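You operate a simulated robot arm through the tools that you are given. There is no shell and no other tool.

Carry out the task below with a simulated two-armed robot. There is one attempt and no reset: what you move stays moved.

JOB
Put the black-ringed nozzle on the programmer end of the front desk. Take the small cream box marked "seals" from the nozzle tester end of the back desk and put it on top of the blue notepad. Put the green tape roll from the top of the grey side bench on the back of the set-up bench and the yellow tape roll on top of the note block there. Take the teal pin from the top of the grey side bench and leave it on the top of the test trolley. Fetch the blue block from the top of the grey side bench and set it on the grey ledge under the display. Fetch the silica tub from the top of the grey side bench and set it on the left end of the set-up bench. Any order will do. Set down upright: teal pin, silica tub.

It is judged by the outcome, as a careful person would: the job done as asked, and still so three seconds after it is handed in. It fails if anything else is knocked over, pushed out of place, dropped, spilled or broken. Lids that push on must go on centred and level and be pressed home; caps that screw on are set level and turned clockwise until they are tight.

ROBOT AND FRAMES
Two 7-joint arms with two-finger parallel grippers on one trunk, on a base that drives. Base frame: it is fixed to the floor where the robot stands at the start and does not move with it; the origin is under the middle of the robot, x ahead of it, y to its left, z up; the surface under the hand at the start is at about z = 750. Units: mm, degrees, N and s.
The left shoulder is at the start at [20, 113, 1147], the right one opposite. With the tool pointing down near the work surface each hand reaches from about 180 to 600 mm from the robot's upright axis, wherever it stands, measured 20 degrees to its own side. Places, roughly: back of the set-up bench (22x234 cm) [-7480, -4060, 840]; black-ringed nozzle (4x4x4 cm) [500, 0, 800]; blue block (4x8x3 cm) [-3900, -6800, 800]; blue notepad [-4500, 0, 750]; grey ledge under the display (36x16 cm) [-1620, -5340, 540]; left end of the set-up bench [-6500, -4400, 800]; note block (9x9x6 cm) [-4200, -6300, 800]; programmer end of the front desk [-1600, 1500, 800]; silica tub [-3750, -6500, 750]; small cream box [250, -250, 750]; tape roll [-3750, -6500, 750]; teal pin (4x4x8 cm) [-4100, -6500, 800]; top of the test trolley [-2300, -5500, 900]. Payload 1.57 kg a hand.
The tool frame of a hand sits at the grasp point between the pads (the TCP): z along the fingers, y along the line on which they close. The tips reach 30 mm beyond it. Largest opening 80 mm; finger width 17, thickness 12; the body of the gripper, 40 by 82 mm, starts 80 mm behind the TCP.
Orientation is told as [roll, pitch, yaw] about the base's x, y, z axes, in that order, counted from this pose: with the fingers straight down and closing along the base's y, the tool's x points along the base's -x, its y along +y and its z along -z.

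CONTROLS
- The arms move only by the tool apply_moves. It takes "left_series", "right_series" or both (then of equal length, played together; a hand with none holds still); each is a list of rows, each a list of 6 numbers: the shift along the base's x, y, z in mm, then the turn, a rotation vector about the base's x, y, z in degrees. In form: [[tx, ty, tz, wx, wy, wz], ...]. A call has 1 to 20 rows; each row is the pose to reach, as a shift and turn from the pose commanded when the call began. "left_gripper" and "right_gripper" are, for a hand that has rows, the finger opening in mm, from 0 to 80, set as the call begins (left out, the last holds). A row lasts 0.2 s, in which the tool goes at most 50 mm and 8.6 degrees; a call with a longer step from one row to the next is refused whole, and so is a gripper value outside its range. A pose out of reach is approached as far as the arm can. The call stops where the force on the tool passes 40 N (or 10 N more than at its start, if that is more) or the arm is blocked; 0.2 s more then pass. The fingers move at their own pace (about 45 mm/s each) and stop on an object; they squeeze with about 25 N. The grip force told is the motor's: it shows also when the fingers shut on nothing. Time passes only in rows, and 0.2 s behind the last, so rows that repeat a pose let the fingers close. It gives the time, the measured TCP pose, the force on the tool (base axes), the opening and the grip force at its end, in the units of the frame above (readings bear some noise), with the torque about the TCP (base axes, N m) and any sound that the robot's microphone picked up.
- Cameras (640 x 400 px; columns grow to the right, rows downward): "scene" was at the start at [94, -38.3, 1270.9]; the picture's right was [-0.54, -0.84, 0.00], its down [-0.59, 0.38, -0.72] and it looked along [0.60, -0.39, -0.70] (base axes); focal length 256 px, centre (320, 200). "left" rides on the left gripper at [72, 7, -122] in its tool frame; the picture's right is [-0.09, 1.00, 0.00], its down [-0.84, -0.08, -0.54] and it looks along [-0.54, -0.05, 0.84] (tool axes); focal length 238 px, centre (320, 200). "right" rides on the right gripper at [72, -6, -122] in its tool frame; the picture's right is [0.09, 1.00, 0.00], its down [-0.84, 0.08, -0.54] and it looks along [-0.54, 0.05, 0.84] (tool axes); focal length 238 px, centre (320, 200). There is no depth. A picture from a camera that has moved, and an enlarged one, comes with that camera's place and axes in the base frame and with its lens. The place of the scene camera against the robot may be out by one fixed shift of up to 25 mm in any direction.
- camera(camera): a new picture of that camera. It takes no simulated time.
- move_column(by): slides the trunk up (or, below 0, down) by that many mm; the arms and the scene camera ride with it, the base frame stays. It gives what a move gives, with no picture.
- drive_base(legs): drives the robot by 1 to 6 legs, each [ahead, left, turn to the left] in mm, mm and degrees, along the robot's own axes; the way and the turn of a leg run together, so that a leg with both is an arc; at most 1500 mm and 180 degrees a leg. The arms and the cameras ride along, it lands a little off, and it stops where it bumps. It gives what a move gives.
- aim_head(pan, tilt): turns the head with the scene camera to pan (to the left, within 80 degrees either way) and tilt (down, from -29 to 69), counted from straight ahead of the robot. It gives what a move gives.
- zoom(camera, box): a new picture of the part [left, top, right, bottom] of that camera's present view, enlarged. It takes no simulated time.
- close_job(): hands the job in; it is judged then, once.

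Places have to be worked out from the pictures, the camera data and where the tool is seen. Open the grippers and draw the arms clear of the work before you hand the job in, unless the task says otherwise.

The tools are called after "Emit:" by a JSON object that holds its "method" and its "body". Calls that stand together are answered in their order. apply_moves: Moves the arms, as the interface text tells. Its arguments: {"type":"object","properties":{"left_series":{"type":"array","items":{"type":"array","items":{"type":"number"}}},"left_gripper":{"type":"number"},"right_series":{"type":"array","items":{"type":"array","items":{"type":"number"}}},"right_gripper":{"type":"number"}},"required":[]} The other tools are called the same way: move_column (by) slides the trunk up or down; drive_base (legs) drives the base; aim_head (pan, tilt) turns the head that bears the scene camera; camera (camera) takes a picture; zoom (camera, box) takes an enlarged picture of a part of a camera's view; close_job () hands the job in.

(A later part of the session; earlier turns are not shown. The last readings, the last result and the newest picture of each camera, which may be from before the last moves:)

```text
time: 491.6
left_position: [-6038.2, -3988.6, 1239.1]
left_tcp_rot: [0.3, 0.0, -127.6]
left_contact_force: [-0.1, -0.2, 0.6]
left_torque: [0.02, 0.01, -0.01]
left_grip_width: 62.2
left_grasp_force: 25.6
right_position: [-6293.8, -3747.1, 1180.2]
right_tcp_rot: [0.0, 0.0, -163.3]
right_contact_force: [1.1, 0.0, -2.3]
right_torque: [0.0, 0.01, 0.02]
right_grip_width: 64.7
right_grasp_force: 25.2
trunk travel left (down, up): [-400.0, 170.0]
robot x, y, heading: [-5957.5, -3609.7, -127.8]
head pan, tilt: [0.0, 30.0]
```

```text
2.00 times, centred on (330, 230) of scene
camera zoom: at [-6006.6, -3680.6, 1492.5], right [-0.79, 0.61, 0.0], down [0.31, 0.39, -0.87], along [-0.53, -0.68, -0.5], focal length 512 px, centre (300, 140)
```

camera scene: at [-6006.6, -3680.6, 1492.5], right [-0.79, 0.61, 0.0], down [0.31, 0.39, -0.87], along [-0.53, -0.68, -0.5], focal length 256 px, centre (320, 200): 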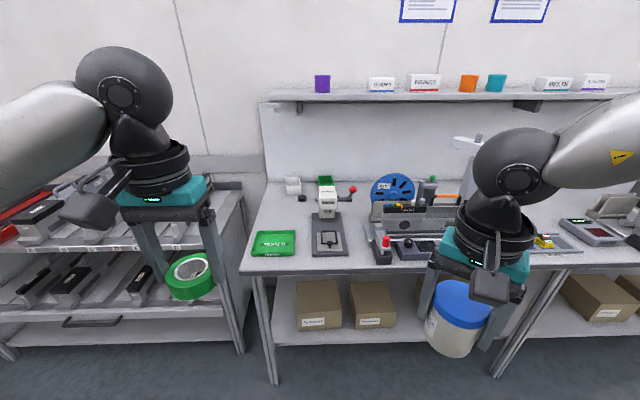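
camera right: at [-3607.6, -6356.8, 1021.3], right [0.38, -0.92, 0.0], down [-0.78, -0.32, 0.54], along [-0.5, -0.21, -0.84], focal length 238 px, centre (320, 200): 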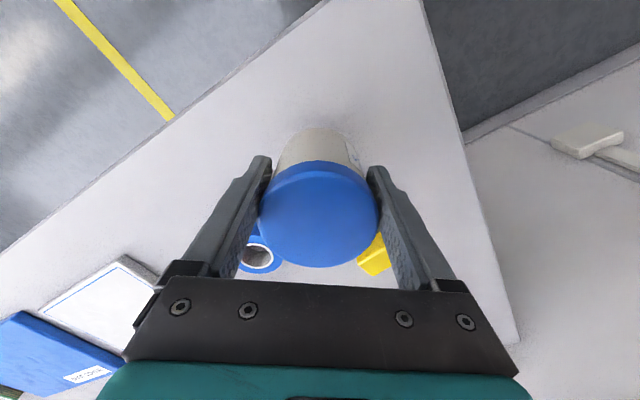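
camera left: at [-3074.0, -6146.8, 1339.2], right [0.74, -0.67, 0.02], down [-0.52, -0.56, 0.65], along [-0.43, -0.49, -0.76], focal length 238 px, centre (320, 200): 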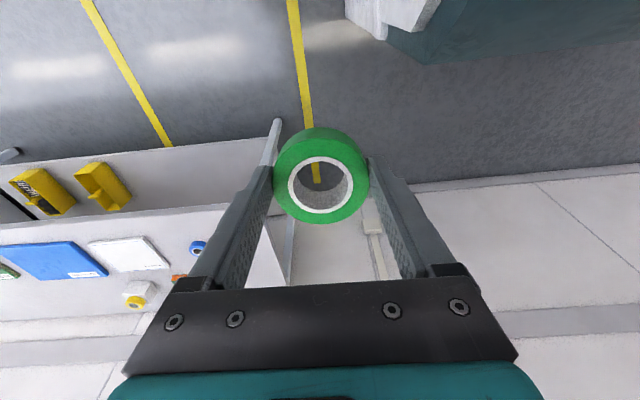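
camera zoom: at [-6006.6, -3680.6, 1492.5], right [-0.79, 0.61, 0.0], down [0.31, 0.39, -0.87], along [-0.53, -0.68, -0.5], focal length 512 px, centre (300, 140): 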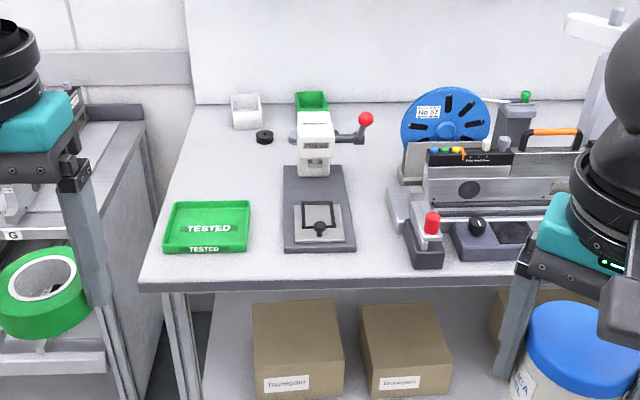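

This is the set-up bench's left end: a "TESTED" tray in front, a jig to its right, and two small bins and a black ring at the back under the overhead shelf. There is no other note block here. I square up, come closer, and look again.

Emit:
{"method": "drive_base", "body": {"legs": [[0, 0, 2.5], [400, 41, 0]]}}

Emit:
{"method": "aim_head", "body": {"pan": 10, "tilt": 40}}

Emit:
{"method": "camera", "body": {"camera": "scene"}}

Emit:
{"method": "camera", "body": {"camera": "left"}}

```text
time: 494.5
left_position: [-6218.5, -4344.4, 1238.6]
left_tcp_rot: [0.3, 0.0, -124.9]
left_contact_force: [0.2, 0.1, -1.1]
left_torque: [-0.03, -0.01, -0.02]
left_grip_width: 62.4
left_grasp_force: 25.6
right_position: [-6486.3, -4115.0, 1178.5]
right_tcp_rot: [0.1, -0.1, -160.7]
right_contact_force: [-0.4, -0.1, -1.9]
right_torque: [0.03, 0.0, -0.01]
right_grip_width: 64.6
right_grasp_force: 25.1
trunk travel left (down, up): [-400.0, 170.0]
robot x, y, heading: [-6157.9, -3958.9, -125.0]
head pan, tilt: [0.0, 30.0]
```

```text
time: 495.2
left_position: [-6218.5, -4343.6, 1240.3]
left_tcp_rot: [0.4, 0.0, -124.9]
left_contact_force: [0.1, 0.4, 0.7]
left_torque: [0.0, 0.04, -0.01]
left_grip_width: 62.4
left_grasp_force: 25.0
right_position: [-6487.2, -4113.6, 1180.4]
right_tcp_rot: [0.0, -0.1, -160.7]
right_contact_force: [-0.3, -0.4, -0.6]
right_torque: [0.04, -0.03, 0.0]
right_grip_width: 64.6
right_grasp_force: 24.7
trunk travel left (down, up): [-400.0, 170.0]
robot x, y, heading: [-6159.2, -3962.3, -125.1]
head pan, tilt: [10.0, 40.0]
```

```text
taken
camera scene: at [-6185.6, -4038.3, 1477.2], right [-0.9, 0.43, 0.0], down [0.27, 0.58, -0.77], along [-0.33, -0.69, -0.64], focal length 256 px, centre (320, 200)
```

scene: 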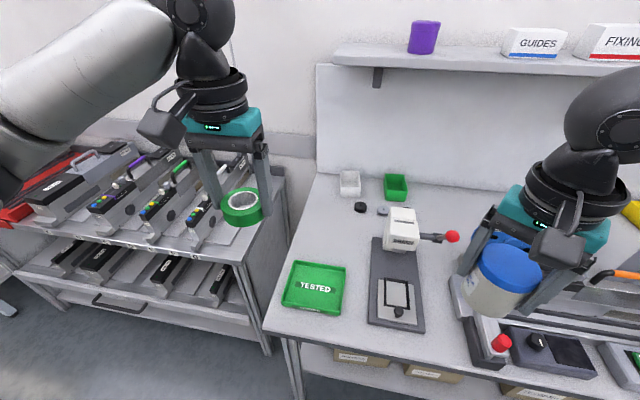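

```text
taken
camera left: at [-6173.2, -4287.7, 1360.0], right [0.76, -0.65, 0.01], down [-0.55, -0.64, 0.54], along [-0.35, -0.42, -0.84], focal length 238 px, centre (320, 200)
```

left: 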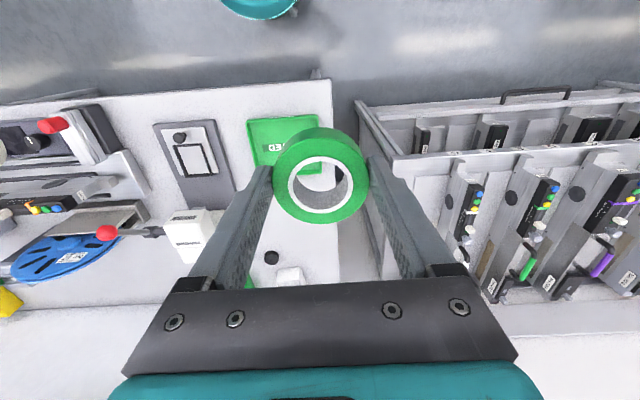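

From the wrist view: the bench's front edge is 335 mm ahead, its back edge about 964, and the black ring and white bin are at the back. The strip's free spot is at about 795 ahead and 80 left. I pull the right hand back and up, come 160 mm closer and lower the trunk.

Emit:
{"method": "apply_moves", "body": {"right_series": [[15, 22, 15, 0, 0, 0], [32, 45, 30, 0, 0, 0], [50, 70, 45, 0, 0, 0], [69, 98, 60, 0, 0, 0], [69, 98, 60, 0, 0, 0]]}}

Emit:
{"method": "drive_base", "body": {"legs": [[160, 0, 0]]}}

Emit:
{"method": "camera", "body": {"camera": "left"}}

Emit:
{"method": "camera", "body": {"camera": "right"}}

Emit:
{"method": "camera", "body": {"camera": "scene"}}

```text
time: 496.4
left_position: [-6218.9, -4342.9, 1239.8]
left_tcp_rot: [0.3, 0.0, -125.0]
left_contact_force: [-0.5, -0.3, -0.3]
left_torque: [-0.01, 0.01, -0.02]
left_grip_width: 62.4
left_grasp_force: 24.7
right_position: [-6430.7, -4034.5, 1250.8]
right_tcp_rot: [0.0, -0.1, -160.6]
right_contact_force: [-0.4, -0.1, -1.9]
right_torque: [0.02, -0.01, 0.0]
right_grip_width: 64.9
right_grasp_force: 24.9
right hand out of reach, approached as far as the arm can: row 4, 5
trunk travel left (down, up): [-400.0, 170.0]
robot x, y, heading: [-6159.9, -3961.2, -125.1]
head pan, tilt: [10.0, 40.0]
```

```text
time: 497.8
left_position: [-6311.5, -4476.6, 1238.8]
left_tcp_rot: [0.2, 0.0, -124.9]
left_contact_force: [-0.1, 0.1, -0.1]
left_torque: [0.01, 0.01, 0.01]
left_grip_width: 62.5
left_grasp_force: 25.0
right_position: [-6523.3, -4165.9, 1249.9]
right_tcp_rot: [0.0, -0.1, -160.5]
right_contact_force: [0.3, -0.2, -2.7]
right_torque: [0.04, -0.03, 0.03]
right_grip_width: 64.9
right_grasp_force: 25.2
trunk travel left (down, up): [-400.0, 170.0]
robot x, y, heading: [-6252.1, -4089.3, -125.1]
head pan, tilt: [10.0, 40.0]
```

```text
taken
camera left: at [-6265.7, -4419.8, 1359.8], right [0.76, -0.65, 0.01], down [-0.55, -0.64, 0.54], along [-0.35, -0.42, -0.84], focal length 238 px, centre (320, 200)
```

left: 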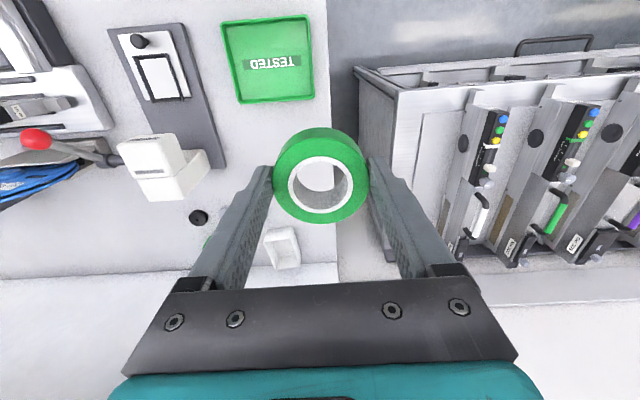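

```text
taken
camera right: at [-6458.0, -4136.4, 1372.3], right [0.42, -0.91, 0.0], down [-0.76, -0.35, 0.54], along [-0.49, -0.23, -0.84], focal length 238 px, centre (320, 200)
```

right: 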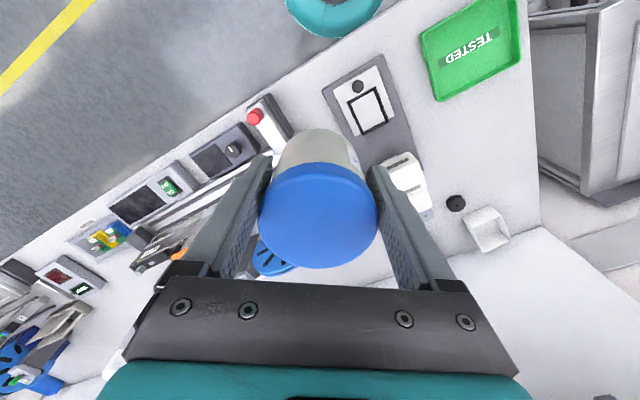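

```text
taken
camera scene: at [-6278.5, -4170.5, 1477.0], right [-0.91, 0.42, 0.0], down [0.27, 0.58, -0.77], along [-0.33, -0.69, -0.64], focal length 256 px, centre (320, 200)
```

scene: 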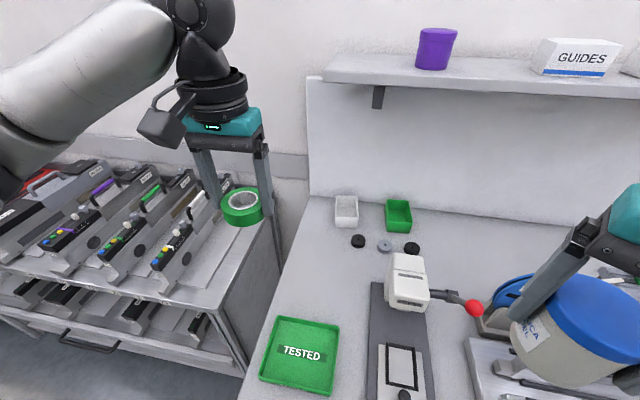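

The free spot for the roll is at about (-6545, -4663), left of the small discs and in front of the white bin. That is too far for an upright tool, so I first set the roll down behind the tray, then re-grasp it tilted. I lower the trunk and carry the roll to the intermediate spot.

Emit:
{"method": "move_column", "body": {"by": -150}}

Emit:
{"method": "apply_moves", "body": {"left_series": [[-24, -5, -20, 0, 0, 0], [-48, -10, -45, 0, 0, 0], [-72, -15, -75, 0, 0, 0], [-96, -20, -105, 0, 0, 0], [-120, -24, -130, 0, 0, 0], [-120, -24, -150, 0, 0, 0], [-120, -24, -150, 0, 0, 0]]}}

Emit:
{"method": "camera", "body": {"camera": "left"}}

Emit:
{"method": "camera", "body": {"camera": "scene"}}

```text
time: 499.6
left_position: [-6310.9, -4474.8, 1090.0]
left_tcp_rot: [0.3, 0.0, -124.9]
left_contact_force: [-0.2, 1.8, -0.1]
left_torque: [0.02, 0.03, 0.03]
left_grip_width: 62.5
left_grasp_force: 25.2
right_position: [-6522.5, -4165.3, 1101.5]
right_tcp_rot: [0.0, -0.1, -160.5]
right_contact_force: [0.3, 0.8, -2.6]
right_torque: [0.0, -0.02, 0.01]
right_grip_width: 64.4
right_grasp_force: 24.8
trunk travel left (down, up): [-250.0, 320.0]
robot x, y, heading: [-6251.2, -4090.7, -124.8]
head pan, tilt: [10.0, 40.0]
```

```text
time: 501.2
left_position: [-6430.0, -4499.2, 938.1]
left_tcp_rot: [0.3, -0.1, -125.1]
left_contact_force: [-0.3, 0.8, 0.5]
left_torque: [0.0, 0.01, 0.02]
left_grip_width: 62.5
left_grasp_force: 25.0
right_position: [-6523.6, -4165.8, 1100.7]
right_tcp_rot: [0.0, -0.1, -160.5]
right_contact_force: [-0.6, -0.9, -2.3]
right_torque: [0.02, -0.05, 0.0]
right_grip_width: 65.0
right_grasp_force: 24.5
trunk travel left (down, up): [-250.0, 320.0]
robot x, y, heading: [-6250.1, -4089.9, -125.2]
head pan, tilt: [10.0, 40.0]
```

```text
taken
camera left: at [-6384.9, -4443.3, 1058.9], right [0.76, -0.65, 0.01], down [-0.55, -0.64, 0.54], along [-0.35, -0.42, -0.84], focal length 238 px, centre (320, 200)
```

left: 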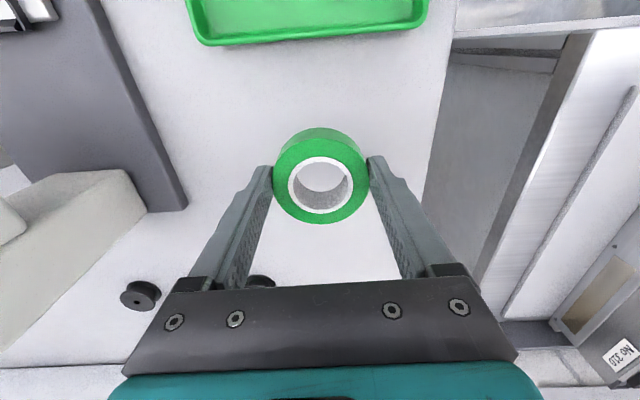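

```text
taken
camera scene: at [-6277.9, -4169.6, 1327.1], right [-0.91, 0.42, 0.0], down [0.27, 0.58, -0.77], along [-0.33, -0.69, -0.64], focal length 256 px, centre (320, 200)
```

scene: 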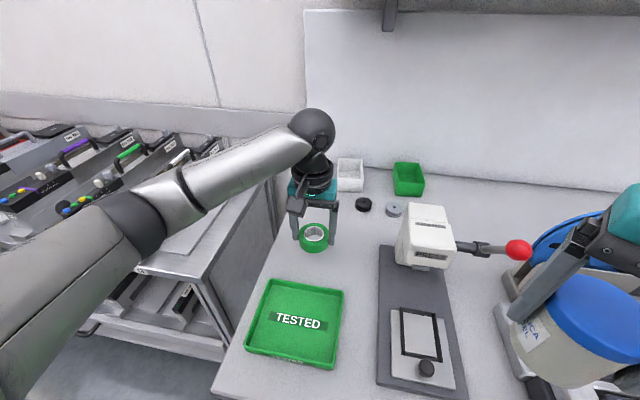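

The roll is over free bench behind the tray. I lower until it touches.

Emit:
{"method": "apply_moves", "body": {"left_series": [[0, 0, -20, 0, 0, 0], [0, 0, -38, 0, 0, 0], [0, 0, -50, 0, 0, 0], [0, 0, -50, 0, 0, 0]]}}

Emit:
{"method": "apply_moves", "body": {"left_series": [[0, 0, -2, 0, 0, 0], [0, 0, -4, 0, 0, 0], [0, 0, -6, 0, 0, 0], [0, 0, -8, 0, 0, 0], [0, 0, -8, 0, 0, 0]]}}

Emit:
{"method": "camera", "body": {"camera": "left"}}

```text
time: 502.2
left_position: [-6430.1, -4499.7, 888.0]
left_tcp_rot: [0.3, 0.0, -124.8]
left_contact_force: [0.3, -0.5, -0.4]
left_torque: [-0.02, 0.0, 0.0]
left_grip_width: 62.4
left_grasp_force: 25.2
right_position: [-6522.3, -4165.3, 1101.4]
right_tcp_rot: [0.0, -0.1, -160.5]
right_contact_force: [0.1, 0.1, -1.3]
right_torque: [-0.01, 0.0, -0.03]
right_grip_width: 64.6
right_grasp_force: 24.8
trunk travel left (down, up): [-250.0, 320.0]
robot x, y, heading: [-6249.4, -4086.7, -125.1]
head pan, tilt: [10.0, 40.0]
```

```text
time: 503.4
left_position: [-6431.0, -4499.5, 883.9]
left_tcp_rot: [0.3, -0.4, -124.9]
left_contact_force: [2.5, -4.4, 24.4]
left_torque: [-0.15, 0.01, -0.04]
left_grip_width: 62.5
left_grasp_force: 25.5
right_position: [-6521.6, -4164.8, 1101.3]
right_tcp_rot: [0.0, -0.3, -160.5]
right_contact_force: [0.3, 0.6, -2.1]
right_torque: [-0.03, -0.02, -0.03]
right_grip_width: 64.6
right_grasp_force: 25.0
trunk travel left (down, up): [-250.0, 320.0]
robot x, y, heading: [-6251.0, -4087.1, -124.9]
head pan, tilt: [10.0, 40.0]
```

```text
taken
camera left: at [-6384.6, -4443.0, 1003.8], right [0.76, -0.64, 0.0], down [-0.54, -0.64, 0.55], along [-0.35, -0.42, -0.84], focal length 238 px, centre (320, 200)
```

left: 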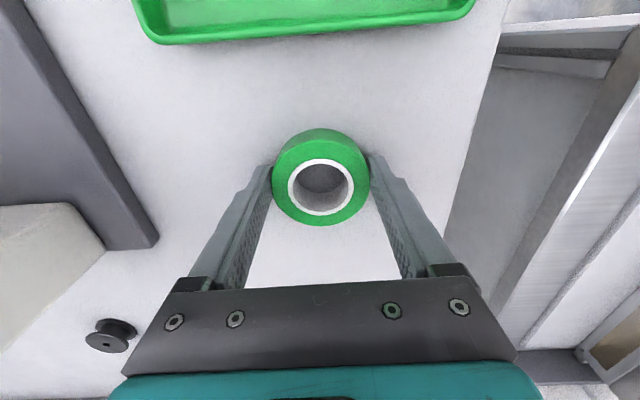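

Contact at TCP ≈ 885, so this bench top is at about z 851. I ease off, release, and rise to re-grasp with a tilt.

Emit:
{"method": "apply_moves", "body": {"left_series": [[0, 0, 3, 0, 0, 0], [0, 0, 4, 0, 0, 0], [0, 0, 4, 0, 0, 0]]}}

Emit:
{"method": "apply_moves", "body": {"left_series": [[0, 0, 0, 0, 0, 0], [0, 0, 0, 0, 0, 0], [0, 0, 0, 0, 0, 0]], "left_gripper": 80}}

Emit:
{"method": "camera", "body": {"camera": "left"}}

```text
time: 504.2
left_position: [-6429.4, -4497.4, 884.3]
left_tcp_rot: [0.4, 0.1, -125.0]
left_contact_force: [-1.1, -0.7, 2.0]
left_torque: [-0.04, 0.07, 0.01]
left_grip_width: 62.3
left_grasp_force: 24.9
right_position: [-6522.7, -4166.0, 1101.9]
right_tcp_rot: [0.0, -0.1, -160.5]
right_contact_force: [-0.3, 0.1, -1.5]
right_torque: [0.01, -0.04, 0.04]
right_grip_width: 64.6
right_grasp_force: 25.2
trunk travel left (down, up): [-250.0, 320.0]
robot x, y, heading: [-6255.1, -4092.5, -125.0]
head pan, tilt: [10.0, 40.0]
```

```text
time: 505.0
left_position: [-6430.5, -4497.6, 885.1]
left_tcp_rot: [0.4, -0.1, -124.9]
left_contact_force: [-0.6, -0.3, 0.0]
left_torque: [0.0, 0.01, 0.02]
left_grip_width: 80.1
left_grasp_force: 0.0
right_position: [-6523.0, -4165.7, 1100.7]
right_tcp_rot: [-0.1, 0.0, -160.5]
right_contact_force: [0.0, 0.0, -2.7]
right_torque: [0.01, -0.02, -0.01]
right_grip_width: 64.4
right_grasp_force: 25.4
trunk travel left (down, up): [-250.0, 320.0]
robot x, y, heading: [-6250.9, -4090.5, -124.9]
head pan, tilt: [10.0, 40.0]
```

```text
taken
camera left: at [-6384.4, -4443.1, 1006.1], right [0.76, -0.65, 0.01], down [-0.54, -0.64, 0.54], along [-0.35, -0.42, -0.84], focal length 238 px, centre (320, 200)
```

left: 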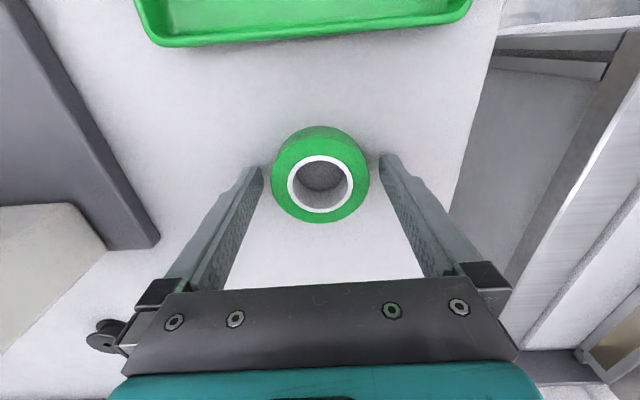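

The roll stands free at (-6430, -4498). I rise, tilt the hand 38° forward, and go to a pre-grasp behind it.

Emit:
{"method": "apply_moves", "body": {"left_series": [[0, 0, 25, 0, 0, 0], [0, 0, 60, 0, 0, 0], [0, 0, 95, 0, 0, 0], [7, 10, 105, -6.4, 4.5, 0], [15, 21, 105, -12.8, 8.9, 0], [23, 32, 100, -19.2, 13.4, 0], [31, 44, 92, -25.6, 17.8, 0], [42.5, 61, 82, -31.2, 21.7, 0], [42.5, 61, 77, -31.2, 21.7, 0]]}}

Emit:
{"method": "camera", "body": {"camera": "left"}}

Emit:
{"method": "camera", "body": {"camera": "scene"}}

```text
time: 507.0
left_position: [-6388.5, -4438.3, 962.3]
left_tcp_rot: [0.4, -38.1, -124.9]
left_contact_force: [0.4, 0.5, 1.0]
left_torque: [0.02, 0.0, -0.04]
left_grip_width: 80.0
left_grasp_force: 0.0
right_position: [-6522.9, -4165.9, 1102.0]
right_tcp_rot: [0.1, -0.2, -160.5]
right_contact_force: [-0.2, 0.0, -1.5]
right_torque: [0.0, -0.01, -0.02]
right_grip_width: 64.5
right_grasp_force: 25.0
trunk travel left (down, up): [-250.0, 320.0]
robot x, y, heading: [-6248.5, -4091.4, -125.0]
head pan, tilt: [10.0, 40.0]
```

```text
taken
camera left: at [-6308.5, -4332.9, 1012.8], right [0.78, -0.63, 0.06], down [-0.25, -0.22, 0.94], along [-0.58, -0.75, -0.33], focal length 238 px, centre (320, 200)
```

left: 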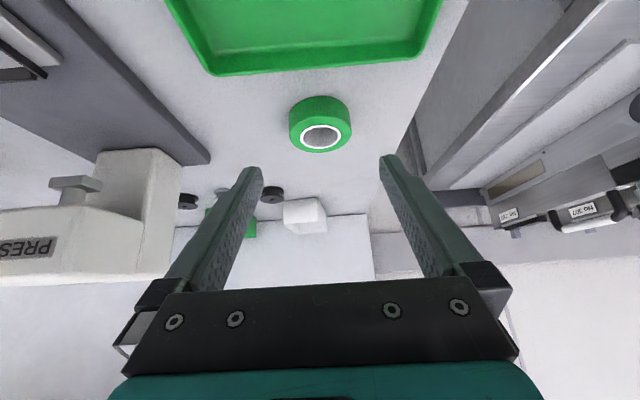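

```text
taken
camera scene: at [-6277.9, -4169.7, 1327.1], right [-0.91, 0.42, 0.0], down [0.27, 0.58, -0.77], along [-0.33, -0.69, -0.64], focal length 256 px, centre (320, 200)
```

scene: 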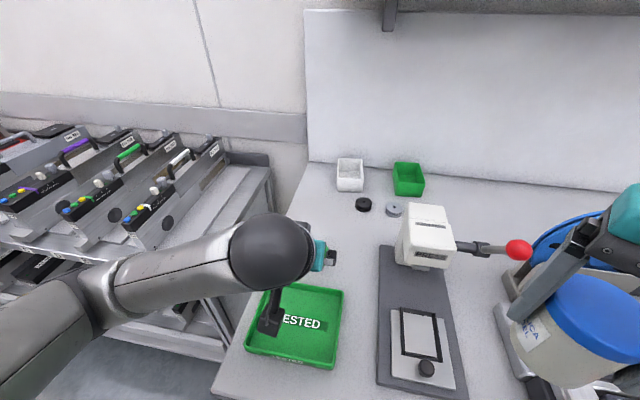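

The tilted hand is lined up with the roll. I advance along the tool axis and close.

Emit:
{"method": "apply_moves", "body": {"left_series": [[-10.6, -15.1, -23.6, 0, 0, 0], [-21.1, -30.3, -47.3, 0, 0, 0], [-28.2, -40.4, -63, 0, 0, 0], [-33.5, -48, -74.9, 0, 0, 0], [-35.2, -50.5, -78.8, 0, 0, 0], [-35.2, -50.5, -78.8, 0, 0, 0]]}}

Emit:
{"method": "camera", "body": {"camera": "left"}}

```text
time: 508.4
left_position: [-6423.5, -4489.0, 883.0]
left_tcp_rot: [0.4, -38.0, -125.0]
left_contact_force: [-0.1, -1.4, -0.8]
left_torque: [-0.01, 0.0, 0.0]
left_grip_width: 80.2
left_grasp_force: 0.0
right_position: [-6522.6, -4165.5, 1101.3]
right_tcp_rot: [0.0, -0.1, -160.4]
right_contact_force: [-0.2, -0.5, -1.3]
right_torque: [0.0, -0.01, -0.02]
right_grip_width: 65.2
right_grasp_force: 25.2
trunk travel left (down, up): [-250.0, 320.0]
robot x, y, heading: [-6252.3, -4090.6, -125.1]
head pan, tilt: [10.0, 40.0]
```

```text
taken
camera left: at [-6343.6, -4383.9, 934.0], right [0.78, -0.63, 0.06], down [-0.25, -0.22, 0.94], along [-0.58, -0.75, -0.33], focal length 238 px, centre (320, 200)
```

left: 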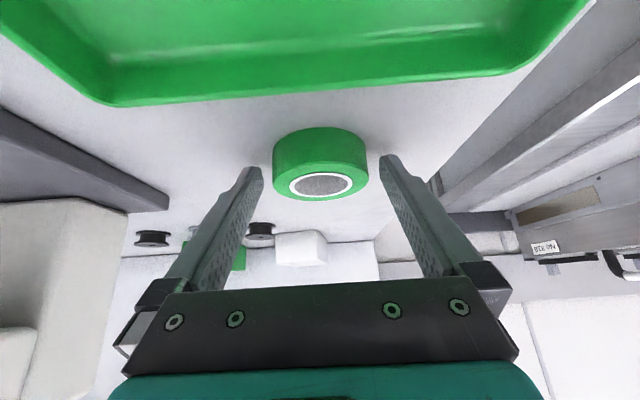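

Emit:
{"method": "apply_moves", "body": {"left_series": [[0, 0, 0, 0, 0, 0], [0, 0, 0, 0, 0, 0], [0, 0, 0, 0, 0, 0], [0, 0, 0, 0, 0, 0]], "left_gripper": 50}}

Emit:
{"method": "apply_moves", "body": {"left_series": [[0, 0, 5, 0, 0, 0], [0, 0, 15, 0, 0, 0], [0, 0, 30, 0, 0, 0], [0, 0, 45, 0, 0, 0], [0, 0, 45, 0, 0, 0]]}}

Emit:
{"method": "camera", "body": {"camera": "left"}}

Emit:
{"method": "camera", "body": {"camera": "scene"}}

```text
time: 509.4
left_position: [-6423.5, -4488.4, 884.2]
left_tcp_rot: [0.4, -38.0, -125.0]
left_contact_force: [0.7, 0.0, 1.0]
left_torque: [0.01, 0.02, 0.01]
left_grip_width: 62.2
left_grasp_force: 24.8
right_position: [-6523.2, -4166.4, 1100.8]
right_tcp_rot: [-0.1, 0.0, -160.4]
right_contact_force: [0.3, 0.3, -2.0]
right_torque: [0.0, -0.01, -0.03]
right_grip_width: 64.6
right_grasp_force: 25.3
trunk travel left (down, up): [-250.0, 320.0]
robot x, y, heading: [-6252.4, -4088.7, -125.1]
head pan, tilt: [10.0, 40.0]
```

```text
time: 510.6
left_position: [-6424.2, -4488.6, 930.1]
left_tcp_rot: [0.4, -38.0, -125.0]
left_contact_force: [-0.5, 0.9, 0.2]
left_torque: [-0.01, 0.02, -0.02]
left_grip_width: 62.1
left_grasp_force: 24.9
right_position: [-6521.4, -4166.2, 1100.3]
right_tcp_rot: [0.0, -0.1, -160.5]
right_contact_force: [-0.4, -0.4, -1.4]
right_torque: [-0.01, -0.02, -0.03]
right_grip_width: 64.8
right_grasp_force: 25.1
trunk travel left (down, up): [-250.0, 320.0]
robot x, y, heading: [-6249.0, -4086.9, -124.9]
head pan, tilt: [10.0, 40.0]
```

```text
taken
camera left: at [-6343.9, -4383.6, 980.7], right [0.78, -0.63, 0.06], down [-0.25, -0.22, 0.94], along [-0.58, -0.75, -0.33], focal length 238 px, centre (320, 200)
```

left: 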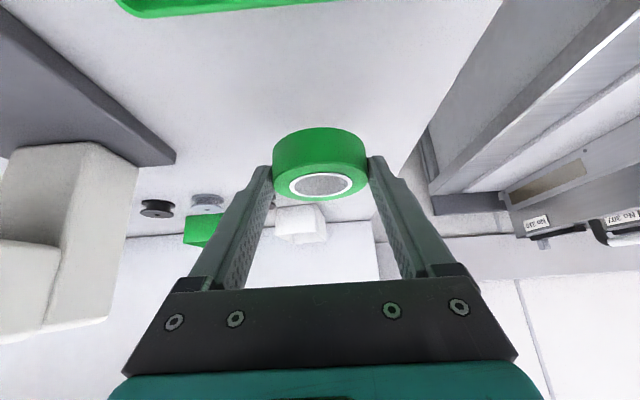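

```text
taken
camera scene: at [-6277.9, -4169.7, 1327.1], right [-0.91, 0.42, 0.0], down [0.27, 0.58, -0.77], along [-0.33, -0.69, -0.64], focal length 256 px, centre (320, 200)
```

scene: 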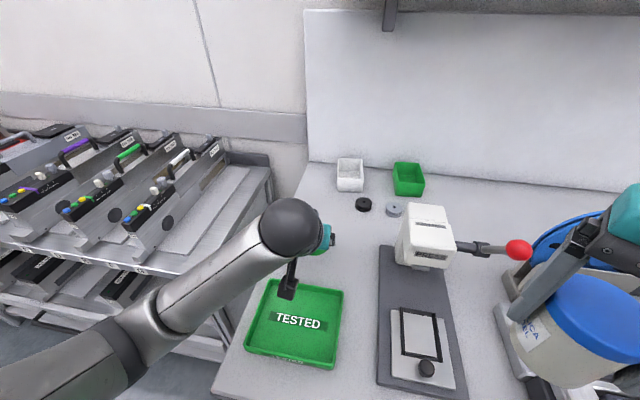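

The roll is held flat with the tilted hand. I move it 201 mm straight back toward the rear strip.

Emit:
{"method": "apply_moves", "body": {"left_series": [[-20, -29, 0, 0, 0, 0], [-43, -62, 0, 0, 0, 0], [-66, -95, 0, 0, 0, 0], [-89, -128, 0, 0, 0, 0], [-105, -151, 0, 0, 0, 0], [-114.5, -165, 0, 0, 0, 0], [-114.5, -165, 0, 0, 0, 0]]}}

Emit:
{"method": "camera", "body": {"camera": "left"}}

Emit:
{"method": "camera", "body": {"camera": "scene"}}

```text
time: 512.2
left_position: [-6536.8, -4652.5, 927.8]
left_tcp_rot: [0.3, -38.1, -125.1]
left_contact_force: [0.5, -0.2, 0.1]
left_torque: [-0.01, 0.0, -0.01]
left_grip_width: 62.4
left_grasp_force: 25.0
right_position: [-6522.5, -4166.2, 1101.6]
right_tcp_rot: [0.1, -0.1, -160.5]
right_contact_force: [-0.6, -0.3, -3.1]
right_torque: [0.06, 0.0, 0.0]
right_grip_width: 64.9
right_grasp_force: 25.2
trunk travel left (down, up): [-250.0, 320.0]
robot x, y, heading: [-6251.0, -4088.0, -125.2]
head pan, tilt: [10.0, 40.0]
```

```text
taken
camera left: at [-6457.3, -4547.2, 978.9], right [0.78, -0.63, 0.06], down [-0.25, -0.22, 0.94], along [-0.58, -0.75, -0.33], focal length 238 px, centre (320, 200)
```

left: 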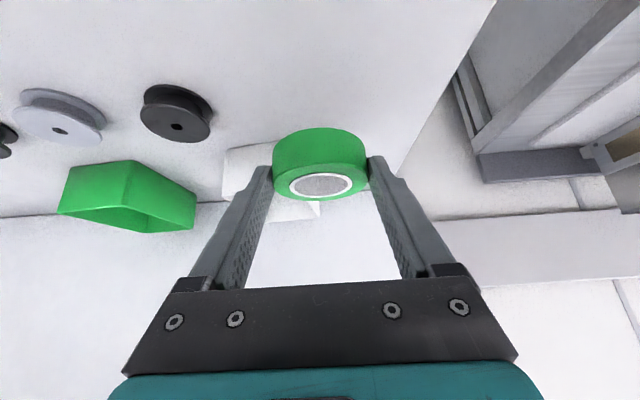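

```text
taken
camera scene: at [-6277.8, -4169.6, 1327.1], right [-0.91, 0.42, 0.0], down [0.27, 0.58, -0.77], along [-0.33, -0.69, -0.64], focal length 256 px, centre (320, 200)
```

scene: 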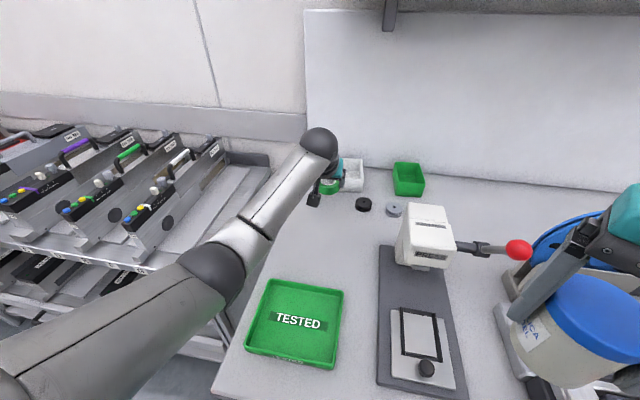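

The roll is above free bench in the rear strip, clear of the bin and discs. I lower it to contact.

Emit:
{"method": "apply_moves", "body": {"left_series": [[0, 0, -15, 0, 0, 0], [0, 0, -28, 0, 0, 0], [0, 0, -38, 0, 0, 0], [0, 0, -38, 0, 0, 0]]}}

Emit:
{"method": "apply_moves", "body": {"left_series": [[0, 0, -2, 0, 0, 0], [0, 0, -4, 0, 0, 0], [0, 0, -6, 0, 0, 0], [0, 0, -6, 0, 0, 0]]}}

Emit:
{"method": "camera", "body": {"camera": "left"}}

```text
time: 513.2
left_position: [-6538.5, -4653.4, 889.7]
left_tcp_rot: [0.3, -38.2, -125.1]
left_contact_force: [0.7, 0.8, 0.1]
left_torque: [0.0, 0.0, -0.01]
left_grip_width: 62.6
left_grasp_force: 24.9
right_position: [-6523.2, -4166.6, 1101.0]
right_tcp_rot: [-0.1, -0.1, -160.5]
right_contact_force: [-1.5, 0.4, -1.8]
right_torque: [0.01, -0.01, -0.01]
right_grip_width: 64.8
right_grasp_force: 25.0
trunk travel left (down, up): [-250.0, 320.0]
robot x, y, heading: [-6251.1, -4087.9, -125.2]
head pan, tilt: [10.0, 40.0]
```

```text
time: 514.2
left_position: [-6537.5, -4653.1, 883.7]
left_tcp_rot: [0.4, -38.0, -125.0]
left_contact_force: [0.4, -0.2, -0.5]
left_torque: [0.01, 0.0, 0.03]
left_grip_width: 62.5
left_grasp_force: 24.8
right_position: [-6522.3, -4166.5, 1100.6]
right_tcp_rot: [0.0, -0.1, -160.4]
right_contact_force: [0.2, -0.2, -1.9]
right_torque: [0.02, -0.02, -0.01]
right_grip_width: 64.9
right_grasp_force: 24.7
trunk travel left (down, up): [-250.0, 320.0]
robot x, y, heading: [-6252.5, -4090.3, -125.1]
head pan, tilt: [10.0, 40.0]
```

```text
taken
camera left: at [-6457.9, -4548.3, 934.6], right [0.78, -0.63, 0.06], down [-0.25, -0.22, 0.94], along [-0.58, -0.75, -0.33], focal length 238 px, centre (320, 200)
```

left: 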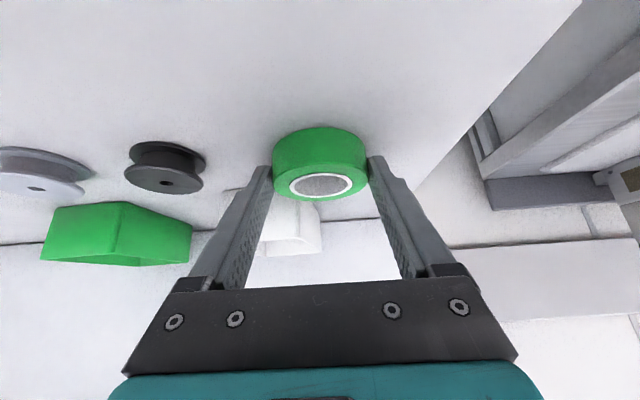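

Emit:
{"method": "apply_moves", "body": {"left_series": [[0, 0, -1, 0, 0, 0], [0, 0, -2, 0, 0, 0], [0, 0, -3, 0, 0, 0], [0, 0, -3, 0, 0, 0]]}}

```text
time: 515.2
left_position: [-6537.9, -4653.9, 883.2]
left_tcp_rot: [0.5, -38.2, -125.0]
left_contact_force: [2.4, -1.4, 8.1]
left_torque: [0.09, 0.02, 0.0]
left_grip_width: 62.2
left_grasp_force: 25.3
right_position: [-6521.9, -4165.6, 1100.9]
right_tcp_rot: [0.1, -0.1, -160.5]
right_contact_force: [0.0, 0.4, -1.7]
right_torque: [0.0, -0.03, 0.0]
right_grip_width: 64.5
right_grasp_force: 24.8
trunk travel left (down, up): [-250.0, 320.0]
robot x, y, heading: [-6247.8, -4092.1, -125.3]
head pan, tilt: [10.0, 40.0]
```

The roll touches the bench (8 N). I release and back out along the tool axis.

Emit:
{"method": "apply_moves", "body": {"left_series": [[0, 0, 1, 0, 0, 0], [0, 0, 1, 0, 0, 0], [0, 0, 1, 0, 0, 0]], "left_gripper": 80}}

Emit:
{"method": "apply_moves", "body": {"left_series": [[7, 10.1, 15.8, 0, 0, 0], [17.6, 25.3, 39.4, 0, 0, 0], [31.7, 45.5, 71, 0, 0, 0], [49, 70.7, 95, 0, 0, 0], [70, 100, 110, 0, 0, 0], [90, 129, 115, 0, 0, 0]]}}

Emit:
{"method": "camera", "body": {"camera": "left"}}

Emit:
{"method": "zoom", "body": {"camera": "scene", "box": [270, 130, 470, 255]}}

```text
time: 516.0
left_position: [-6537.7, -4653.4, 882.7]
left_tcp_rot: [0.3, -38.0, -124.9]
left_contact_force: [-0.1, 0.8, -1.2]
left_torque: [0.03, -0.04, 0.01]
left_grip_width: 80.1
left_grasp_force: 0.1
right_position: [-6522.6, -4166.4, 1100.9]
right_tcp_rot: [0.0, 0.0, -160.5]
right_contact_force: [-0.5, -1.2, -1.2]
right_torque: [0.0, -0.02, -0.01]
right_grip_width: 64.7
right_grasp_force: 25.4
trunk travel left (down, up): [-250.0, 320.0]
robot x, y, heading: [-6248.2, -4087.0, -125.4]
head pan, tilt: [10.0, 40.0]
```

```text
time: 517.4
left_position: [-6449.2, -4524.3, 997.0]
left_tcp_rot: [0.4, -38.1, -124.9]
left_contact_force: [-0.9, 0.1, 0.0]
left_torque: [-0.01, 0.01, 0.01]
left_grip_width: 80.1
left_grasp_force: 0.1
right_position: [-6523.3, -4165.1, 1101.0]
right_tcp_rot: [0.1, -0.1, -160.6]
right_contact_force: [0.1, 1.2, -1.9]
right_torque: [0.01, 0.0, 0.0]
right_grip_width: 64.8
right_grasp_force: 25.3
trunk travel left (down, up): [-250.0, 320.0]
robot x, y, heading: [-6253.1, -4088.9, -125.1]
head pan, tilt: [10.0, 40.0]
```

```text
taken
camera left: at [-6369.5, -4419.3, 1047.6], right [0.78, -0.63, 0.06], down [-0.25, -0.22, 0.94], along [-0.58, -0.75, -0.33], focal length 238 px, centre (320, 200)
```

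left: 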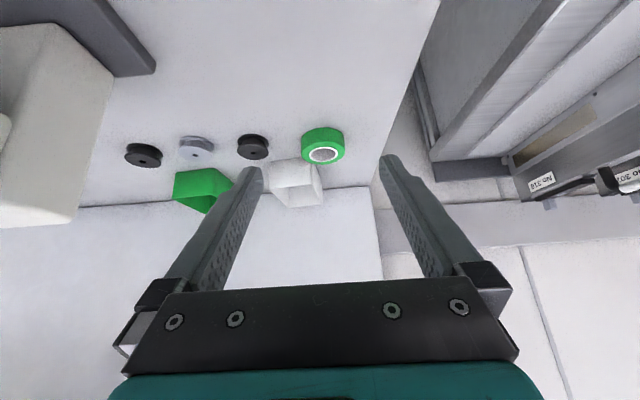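

```text
3.20 times, centred on (370, 192) of scene
camera zoom: at [-6277.7, -4169.3, 1327.2], right [-0.91, 0.42, 0.0], down [0.27, 0.58, -0.77], along [-0.33, -0.69, -0.64], focal length 820 px, centre (160, 224)
```

zoom: 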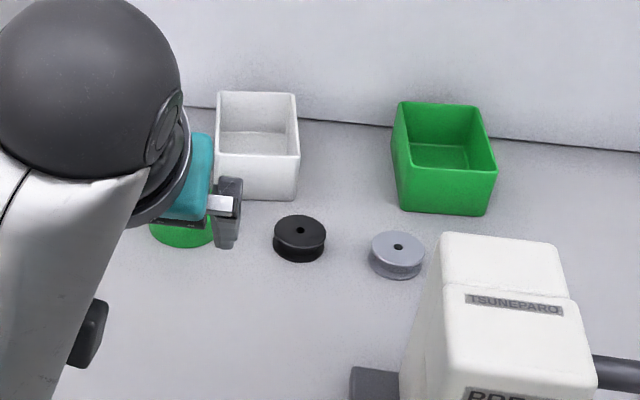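

The green roll sits in the rear strip of the set-up bench, about 165 mm from its back edge. I retract and straighten the left hand, then shift left so the right hand can place the tub behind the tray.

Emit:
{"method": "apply_moves", "body": {"left_series": [[15, 10, 35, 4, -2.8, 0], [35, 22, 70, 10, -7, 0], [58, 34, 105, 16, -11.1, 0], [82, 46, 140, 22, -15.3, 0], [106, 56, 170, 28, -19.5, 0], [130, 66, 190, 31.2, -21.7, 0], [152, 76, 200, 31.2, -21.7, 0], [152, 76, 200, 31.2, -21.7, 0]]}}

Emit:
{"method": "drive_base", "body": {"legs": [[0, 200, 0]]}}

Emit:
{"method": "move_column", "body": {"by": -130}}

Emit:
{"method": "camera", "body": {"camera": "right"}}

Emit:
{"method": "camera", "body": {"camera": "scene"}}

```text
time: 519.2
left_position: [-6203.2, -4567.0, 1212.0]
left_tcp_rot: [0.2, 0.1, -125.0]
left_contact_force: [-0.6, 0.9, 0.0]
left_torque: [-0.01, 0.01, 0.04]
left_grip_width: 79.9
left_grasp_force: 0.1
left hand out of reach, approached as far as the arm can: row 1, 2, 3, 4, 5, 6, 7, 8
right_position: [-6522.7, -4164.8, 1101.1]
right_tcp_rot: [0.0, -0.2, -160.5]
right_contact_force: [0.0, -0.3, -2.8]
right_torque: [0.04, -0.07, -0.01]
right_grip_width: 64.5
right_grasp_force: 25.0
trunk travel left (down, up): [-250.0, 320.0]
robot x, y, heading: [-6251.3, -4093.3, -125.3]
head pan, tilt: [10.0, 40.0]
```

```text
time: 520.8
left_position: [-6040.2, -4684.1, 1211.0]
left_tcp_rot: [0.2, 0.0, -125.1]
left_contact_force: [-0.4, -0.9, -0.4]
left_torque: [0.02, 0.03, 0.01]
left_grip_width: 80.1
left_grasp_force: 0.1
right_position: [-6359.7, -4281.5, 1101.8]
right_tcp_rot: [0.0, -0.1, -160.7]
right_contact_force: [0.1, 0.1, -2.1]
right_torque: [0.02, 0.01, 0.01]
right_grip_width: 64.8
right_grasp_force: 24.6
trunk travel left (down, up): [-250.0, 320.0]
robot x, y, heading: [-6089.0, -4209.3, -125.2]
head pan, tilt: [10.0, 40.0]
```

```text
time: 522.4
left_position: [-6040.9, -4683.4, 1081.6]
left_tcp_rot: [0.2, 0.0, -125.1]
left_contact_force: [-0.3, -0.6, 0.3]
left_torque: [0.0, 0.0, 0.04]
left_grip_width: 79.8
left_grasp_force: 0.1
right_position: [-6358.3, -4281.2, 971.9]
right_tcp_rot: [0.0, -0.1, -160.8]
right_contact_force: [-0.3, 0.9, -1.4]
right_torque: [0.02, -0.02, 0.0]
right_grip_width: 64.8
right_grasp_force: 25.4
trunk travel left (down, up): [-120.0, 450.0]
robot x, y, heading: [-6085.0, -4205.2, -125.2]
head pan, tilt: [10.0, 40.0]
```

```text
taken
camera right: at [-6293.6, -4250.6, 1092.5], right [0.42, -0.91, 0.0], down [-0.76, -0.35, 0.54], along [-0.49, -0.23, -0.84], focal length 238 px, centre (320, 200)
```

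right: 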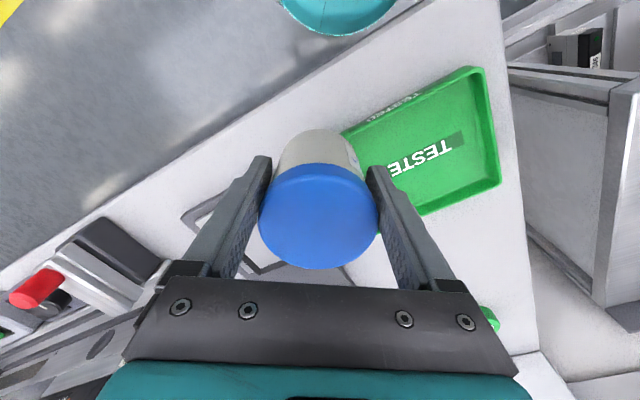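

```text
taken
camera scene: at [-6114.2, -4285.1, 1197.2], right [-0.9, 0.43, 0.0], down [0.27, 0.58, -0.77], along [-0.33, -0.69, -0.64], focal length 256 px, centre (320, 200)
```

scene: 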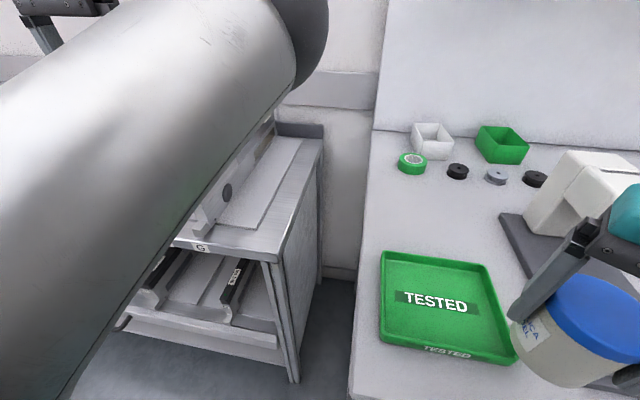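

The tray's rear edge is at about 370 mm ahead. The free area behind it suits the tub, at about (-6459, -4475). I carry the tub there, keeping its height.

Emit:
{"method": "apply_moves", "body": {"right_series": [[-20, -38, 0, 0, 0, 0], [-40, -77, 0, 0, 0, 0], [-60, -116, 0, 0, 0, 0], [-80, -155, 0, 0, 0, 0], [-101, -194, 0, 0, 0, 0], [-101, -194, 0, 0, 0, 0]]}}

Emit:
{"method": "camera", "body": {"camera": "right"}}

Emit:
{"method": "camera", "body": {"camera": "scene"}}

```text
time: 523.8
left_position: [-6041.6, -4684.6, 1081.6]
left_tcp_rot: [0.3, 0.0, -125.1]
left_contact_force: [0.3, -0.7, 0.1]
left_torque: [-0.01, 0.02, 0.01]
left_grip_width: 79.9
left_grasp_force: 0.0
right_position: [-6457.4, -4476.2, 971.1]
right_tcp_rot: [0.1, -0.1, -160.6]
right_contact_force: [0.2, -0.3, -2.1]
right_torque: [0.03, -0.04, 0.03]
right_grip_width: 64.7
right_grasp_force: 24.9
trunk travel left (down, up): [-120.0, 450.0]
robot x, y, heading: [-6090.4, -4205.6, -125.4]
head pan, tilt: [10.0, 40.0]
```

```text
taken
camera right: at [-6391.8, -4445.8, 1091.8], right [0.42, -0.91, 0.0], down [-0.76, -0.35, 0.54], along [-0.49, -0.23, -0.84], focal length 238 px, centre (320, 200)
```

right: 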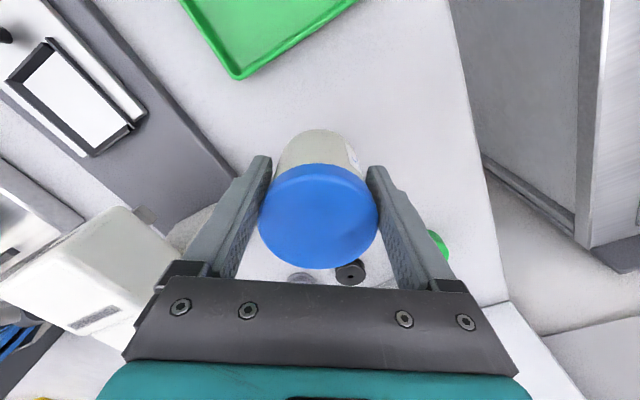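

```text
taken
camera scene: at [-6114.3, -4285.2, 1197.1], right [-0.9, 0.43, 0.0], down [0.27, 0.58, -0.77], along [-0.33, -0.69, -0.64], focal length 256 px, centre (320, 200)
```

scene: 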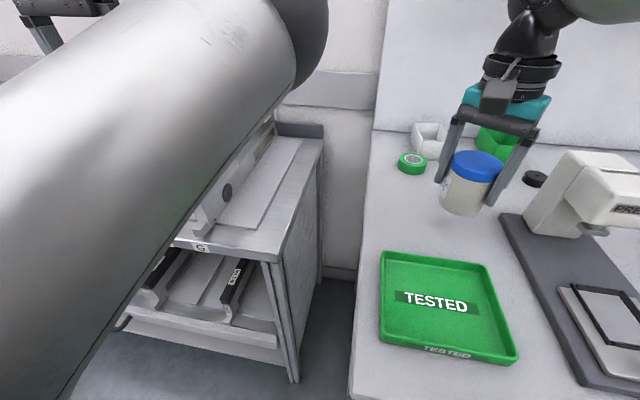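

The tub hangs over clear bench, upright. I lower it to contact.

Emit:
{"method": "apply_moves", "body": {"right_series": [[0, 0, -20, 0, 0, 0], [0, 0, -38, 0, 0, 0], [0, 0, -52, 0, 0, 0], [0, 0, -52, 0, 0, 0]]}}

Emit:
{"method": "apply_moves", "body": {"right_series": [[0, 0, -2, 0, 0, 0], [0, 0, -4, 0, 0, 0], [0, 0, -6, 0, 0, 0], [0, 0, -8, 0, 0, 0], [0, 0, -8, 0, 0, 0]]}}

```text
time: 524.8
left_position: [-6041.5, -4684.0, 1080.3]
left_tcp_rot: [0.3, -0.1, -125.0]
left_contact_force: [0.6, -0.1, -0.2]
left_torque: [0.02, -0.01, -0.01]
left_grip_width: 79.9
left_grasp_force: 0.1
right_position: [-6459.0, -4473.6, 917.9]
right_tcp_rot: [-0.1, -0.1, -160.7]
right_contact_force: [0.4, -0.2, -2.6]
right_torque: [0.03, -0.03, 0.02]
right_grip_width: 64.6
right_grasp_force: 25.0
trunk travel left (down, up): [-120.0, 450.0]
robot x, y, heading: [-6085.3, -4204.6, -125.2]
head pan, tilt: [10.0, 40.0]
```

```text
time: 526.0
left_position: [-6040.6, -4682.8, 1081.0]
left_tcp_rot: [0.2, 0.0, -125.0]
left_contact_force: [1.0, -0.8, 0.2]
left_torque: [0.0, 0.02, 0.0]
left_grip_width: 79.8
left_grasp_force: 0.1
right_position: [-6459.9, -4475.3, 910.7]
right_tcp_rot: [0.0, -0.1, -160.7]
right_contact_force: [-0.3, -0.6, -0.7]
right_torque: [0.0, -0.05, 0.03]
right_grip_width: 64.8
right_grasp_force: 25.2
trunk travel left (down, up): [-120.0, 450.0]
robot x, y, heading: [-6089.6, -4208.2, -125.1]
head pan, tilt: [10.0, 40.0]
```

Emit:
{"method": "apply_moves", "body": {"right_series": [[0, 0, -1, 0, 0, 0], [0, 0, -2, 0, 0, 0], [0, 0, -3, 0, 0, 0], [0, 0, -3, 0, 0, 0]]}}

Emit:
{"method": "zoom", "body": {"camera": "scene", "box": [400, 120, 560, 240]}}

```text
time: 527.0
left_position: [-6040.0, -4682.6, 1081.7]
left_tcp_rot: [0.4, -0.1, -125.1]
left_contact_force: [1.5, -0.1, -0.1]
left_torque: [-0.04, -0.01, 0.05]
left_grip_width: 80.1
left_grasp_force: 0.1
right_position: [-6460.2, -4474.3, 910.6]
right_tcp_rot: [0.2, -0.3, -160.7]
right_contact_force: [0.9, 4.8, 15.5]
right_torque: [0.47, -0.19, -0.05]
right_grip_width: 64.5
right_grasp_force: 24.8
trunk travel left (down, up): [-120.0, 450.0]
robot x, y, heading: [-6088.0, -4206.3, -125.3]
head pan, tilt: [10.0, 40.0]
```

```text
3.33 times, centred on (480, 180) of scene
camera zoom: at [-6113.4, -4284.2, 1197.4], right [-0.9, 0.43, 0.0], down [0.27, 0.58, -0.77], along [-0.33, -0.69, -0.64], focal length 854 px, centre (-213, 267)
```

zoom: 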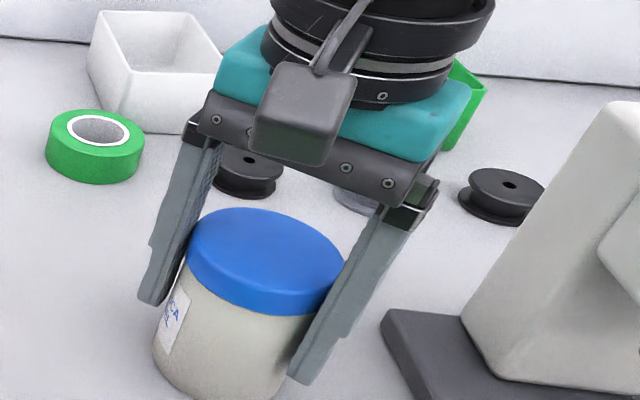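

The tub stands on the bench (15 N). I ease off, release, and rise straight up.

Emit:
{"method": "apply_moves", "body": {"right_series": [[0, 0, 1.5, 0, 0, 0], [0, 0, 2, 0, 0, 0]]}}

Emit:
{"method": "apply_moves", "body": {"right_series": [[0, 0, 0, 0, 0, 0], [0, 0, 0, 0, 0, 0], [0, 0, 0, 0, 0, 0]], "right_gripper": 80}}

Emit:
{"method": "camera", "body": {"camera": "right"}}

```text
time: 527.5
left_position: [-6041.2, -4682.1, 1081.8]
left_tcp_rot: [0.3, -0.2, -125.0]
left_contact_force: [0.1, 0.2, -0.4]
left_torque: [-0.01, -0.01, 0.02]
left_grip_width: 79.8
left_grasp_force: 0.1
right_position: [-6459.6, -4475.4, 909.5]
right_tcp_rot: [0.1, -0.3, -160.6]
right_contact_force: [3.1, 1.2, 10.3]
right_torque: [0.05, 0.03, 0.0]
right_grip_width: 64.6
right_grasp_force: 25.5
trunk travel left (down, up): [-120.0, 450.0]
robot x, y, heading: [-6087.1, -4210.8, -125.1]
head pan, tilt: [10.0, 40.0]
```

```text
time: 528.4
left_position: [-6042.5, -4683.9, 1080.8]
left_tcp_rot: [0.3, 0.0, -125.1]
left_contact_force: [0.9, -0.7, -0.1]
left_torque: [0.01, 0.03, 0.02]
left_grip_width: 80.2
left_grasp_force: 0.1
right_position: [-6460.5, -4474.3, 909.3]
right_tcp_rot: [0.0, -0.1, -160.7]
right_contact_force: [-0.9, 0.7, -0.3]
right_torque: [-0.02, 0.0, -0.01]
right_grip_width: 79.7
right_grasp_force: 0.0
trunk travel left (down, up): [-120.0, 450.0]
robot x, y, heading: [-6085.8, -4204.2, -125.3]
head pan, tilt: [10.0, 40.0]
```

```text
taken
camera right: at [-6394.7, -4444.6, 1030.6], right [0.42, -0.91, 0.0], down [-0.76, -0.35, 0.54], along [-0.49, -0.23, -0.84], focal length 238 px, centre (320, 200)
```

right: 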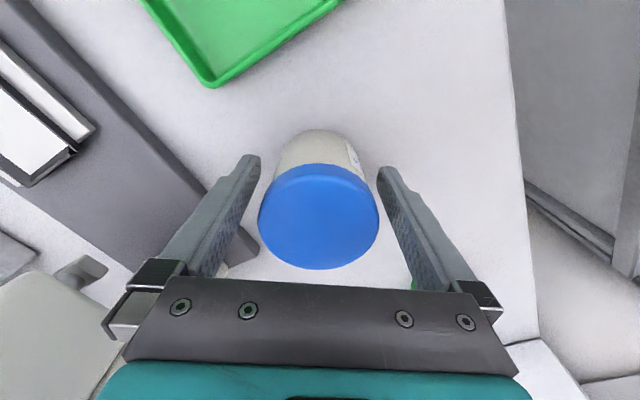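

Both fingers are clear of the tub. I raise the trunk straight up so the hand leaves it vertically.

Emit:
{"method": "move_column", "body": {"by": 160}}

Emit:
{"method": "camera", "body": {"camera": "right"}}

Emit:
{"method": "camera", "body": {"camera": "scene"}}

```text
time: 530.2
left_position: [-6041.7, -4683.6, 1240.4]
left_tcp_rot: [0.3, 0.0, -125.1]
left_contact_force: [0.3, 0.4, -0.1]
left_torque: [-0.01, -0.01, -0.02]
left_grip_width: 80.0
left_grasp_force: 0.0
right_position: [-6460.4, -4474.9, 1068.8]
right_tcp_rot: [0.0, -0.1, -160.7]
right_contact_force: [-0.4, 0.5, -0.7]
right_torque: [0.04, -0.04, 0.0]
right_grip_width: 79.9
right_grasp_force: 0.1
trunk travel left (down, up): [-280.0, 290.0]
robot x, y, heading: [-6089.6, -4203.5, -125.2]
head pan, tilt: [10.0, 40.0]
```

```text
taken
camera right: at [-6394.8, -4444.6, 1190.6], right [0.42, -0.91, 0.0], down [-0.76, -0.35, 0.54], along [-0.49, -0.23, -0.84], focal length 238 px, centre (320, 200)
```

right: 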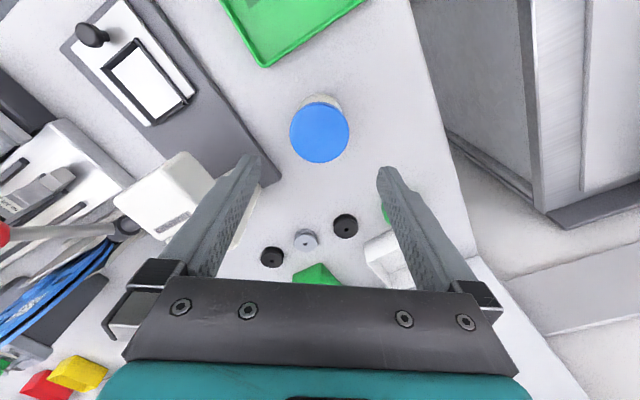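

```text
taken
camera scene: at [-6114.3, -4285.2, 1357.0], right [-0.9, 0.43, 0.0], down [0.27, 0.58, -0.77], along [-0.33, -0.69, -0.64], focal length 256 px, centre (320, 200)
```

scene: 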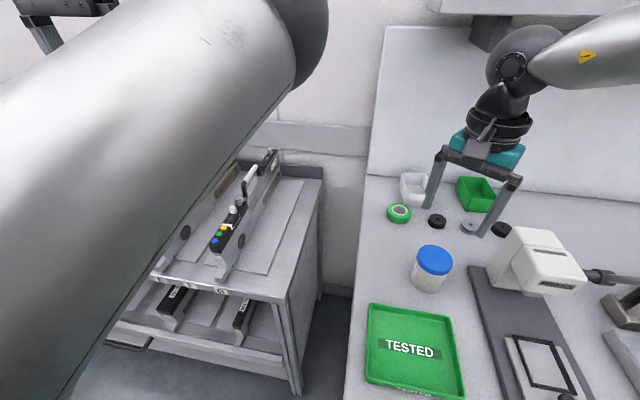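

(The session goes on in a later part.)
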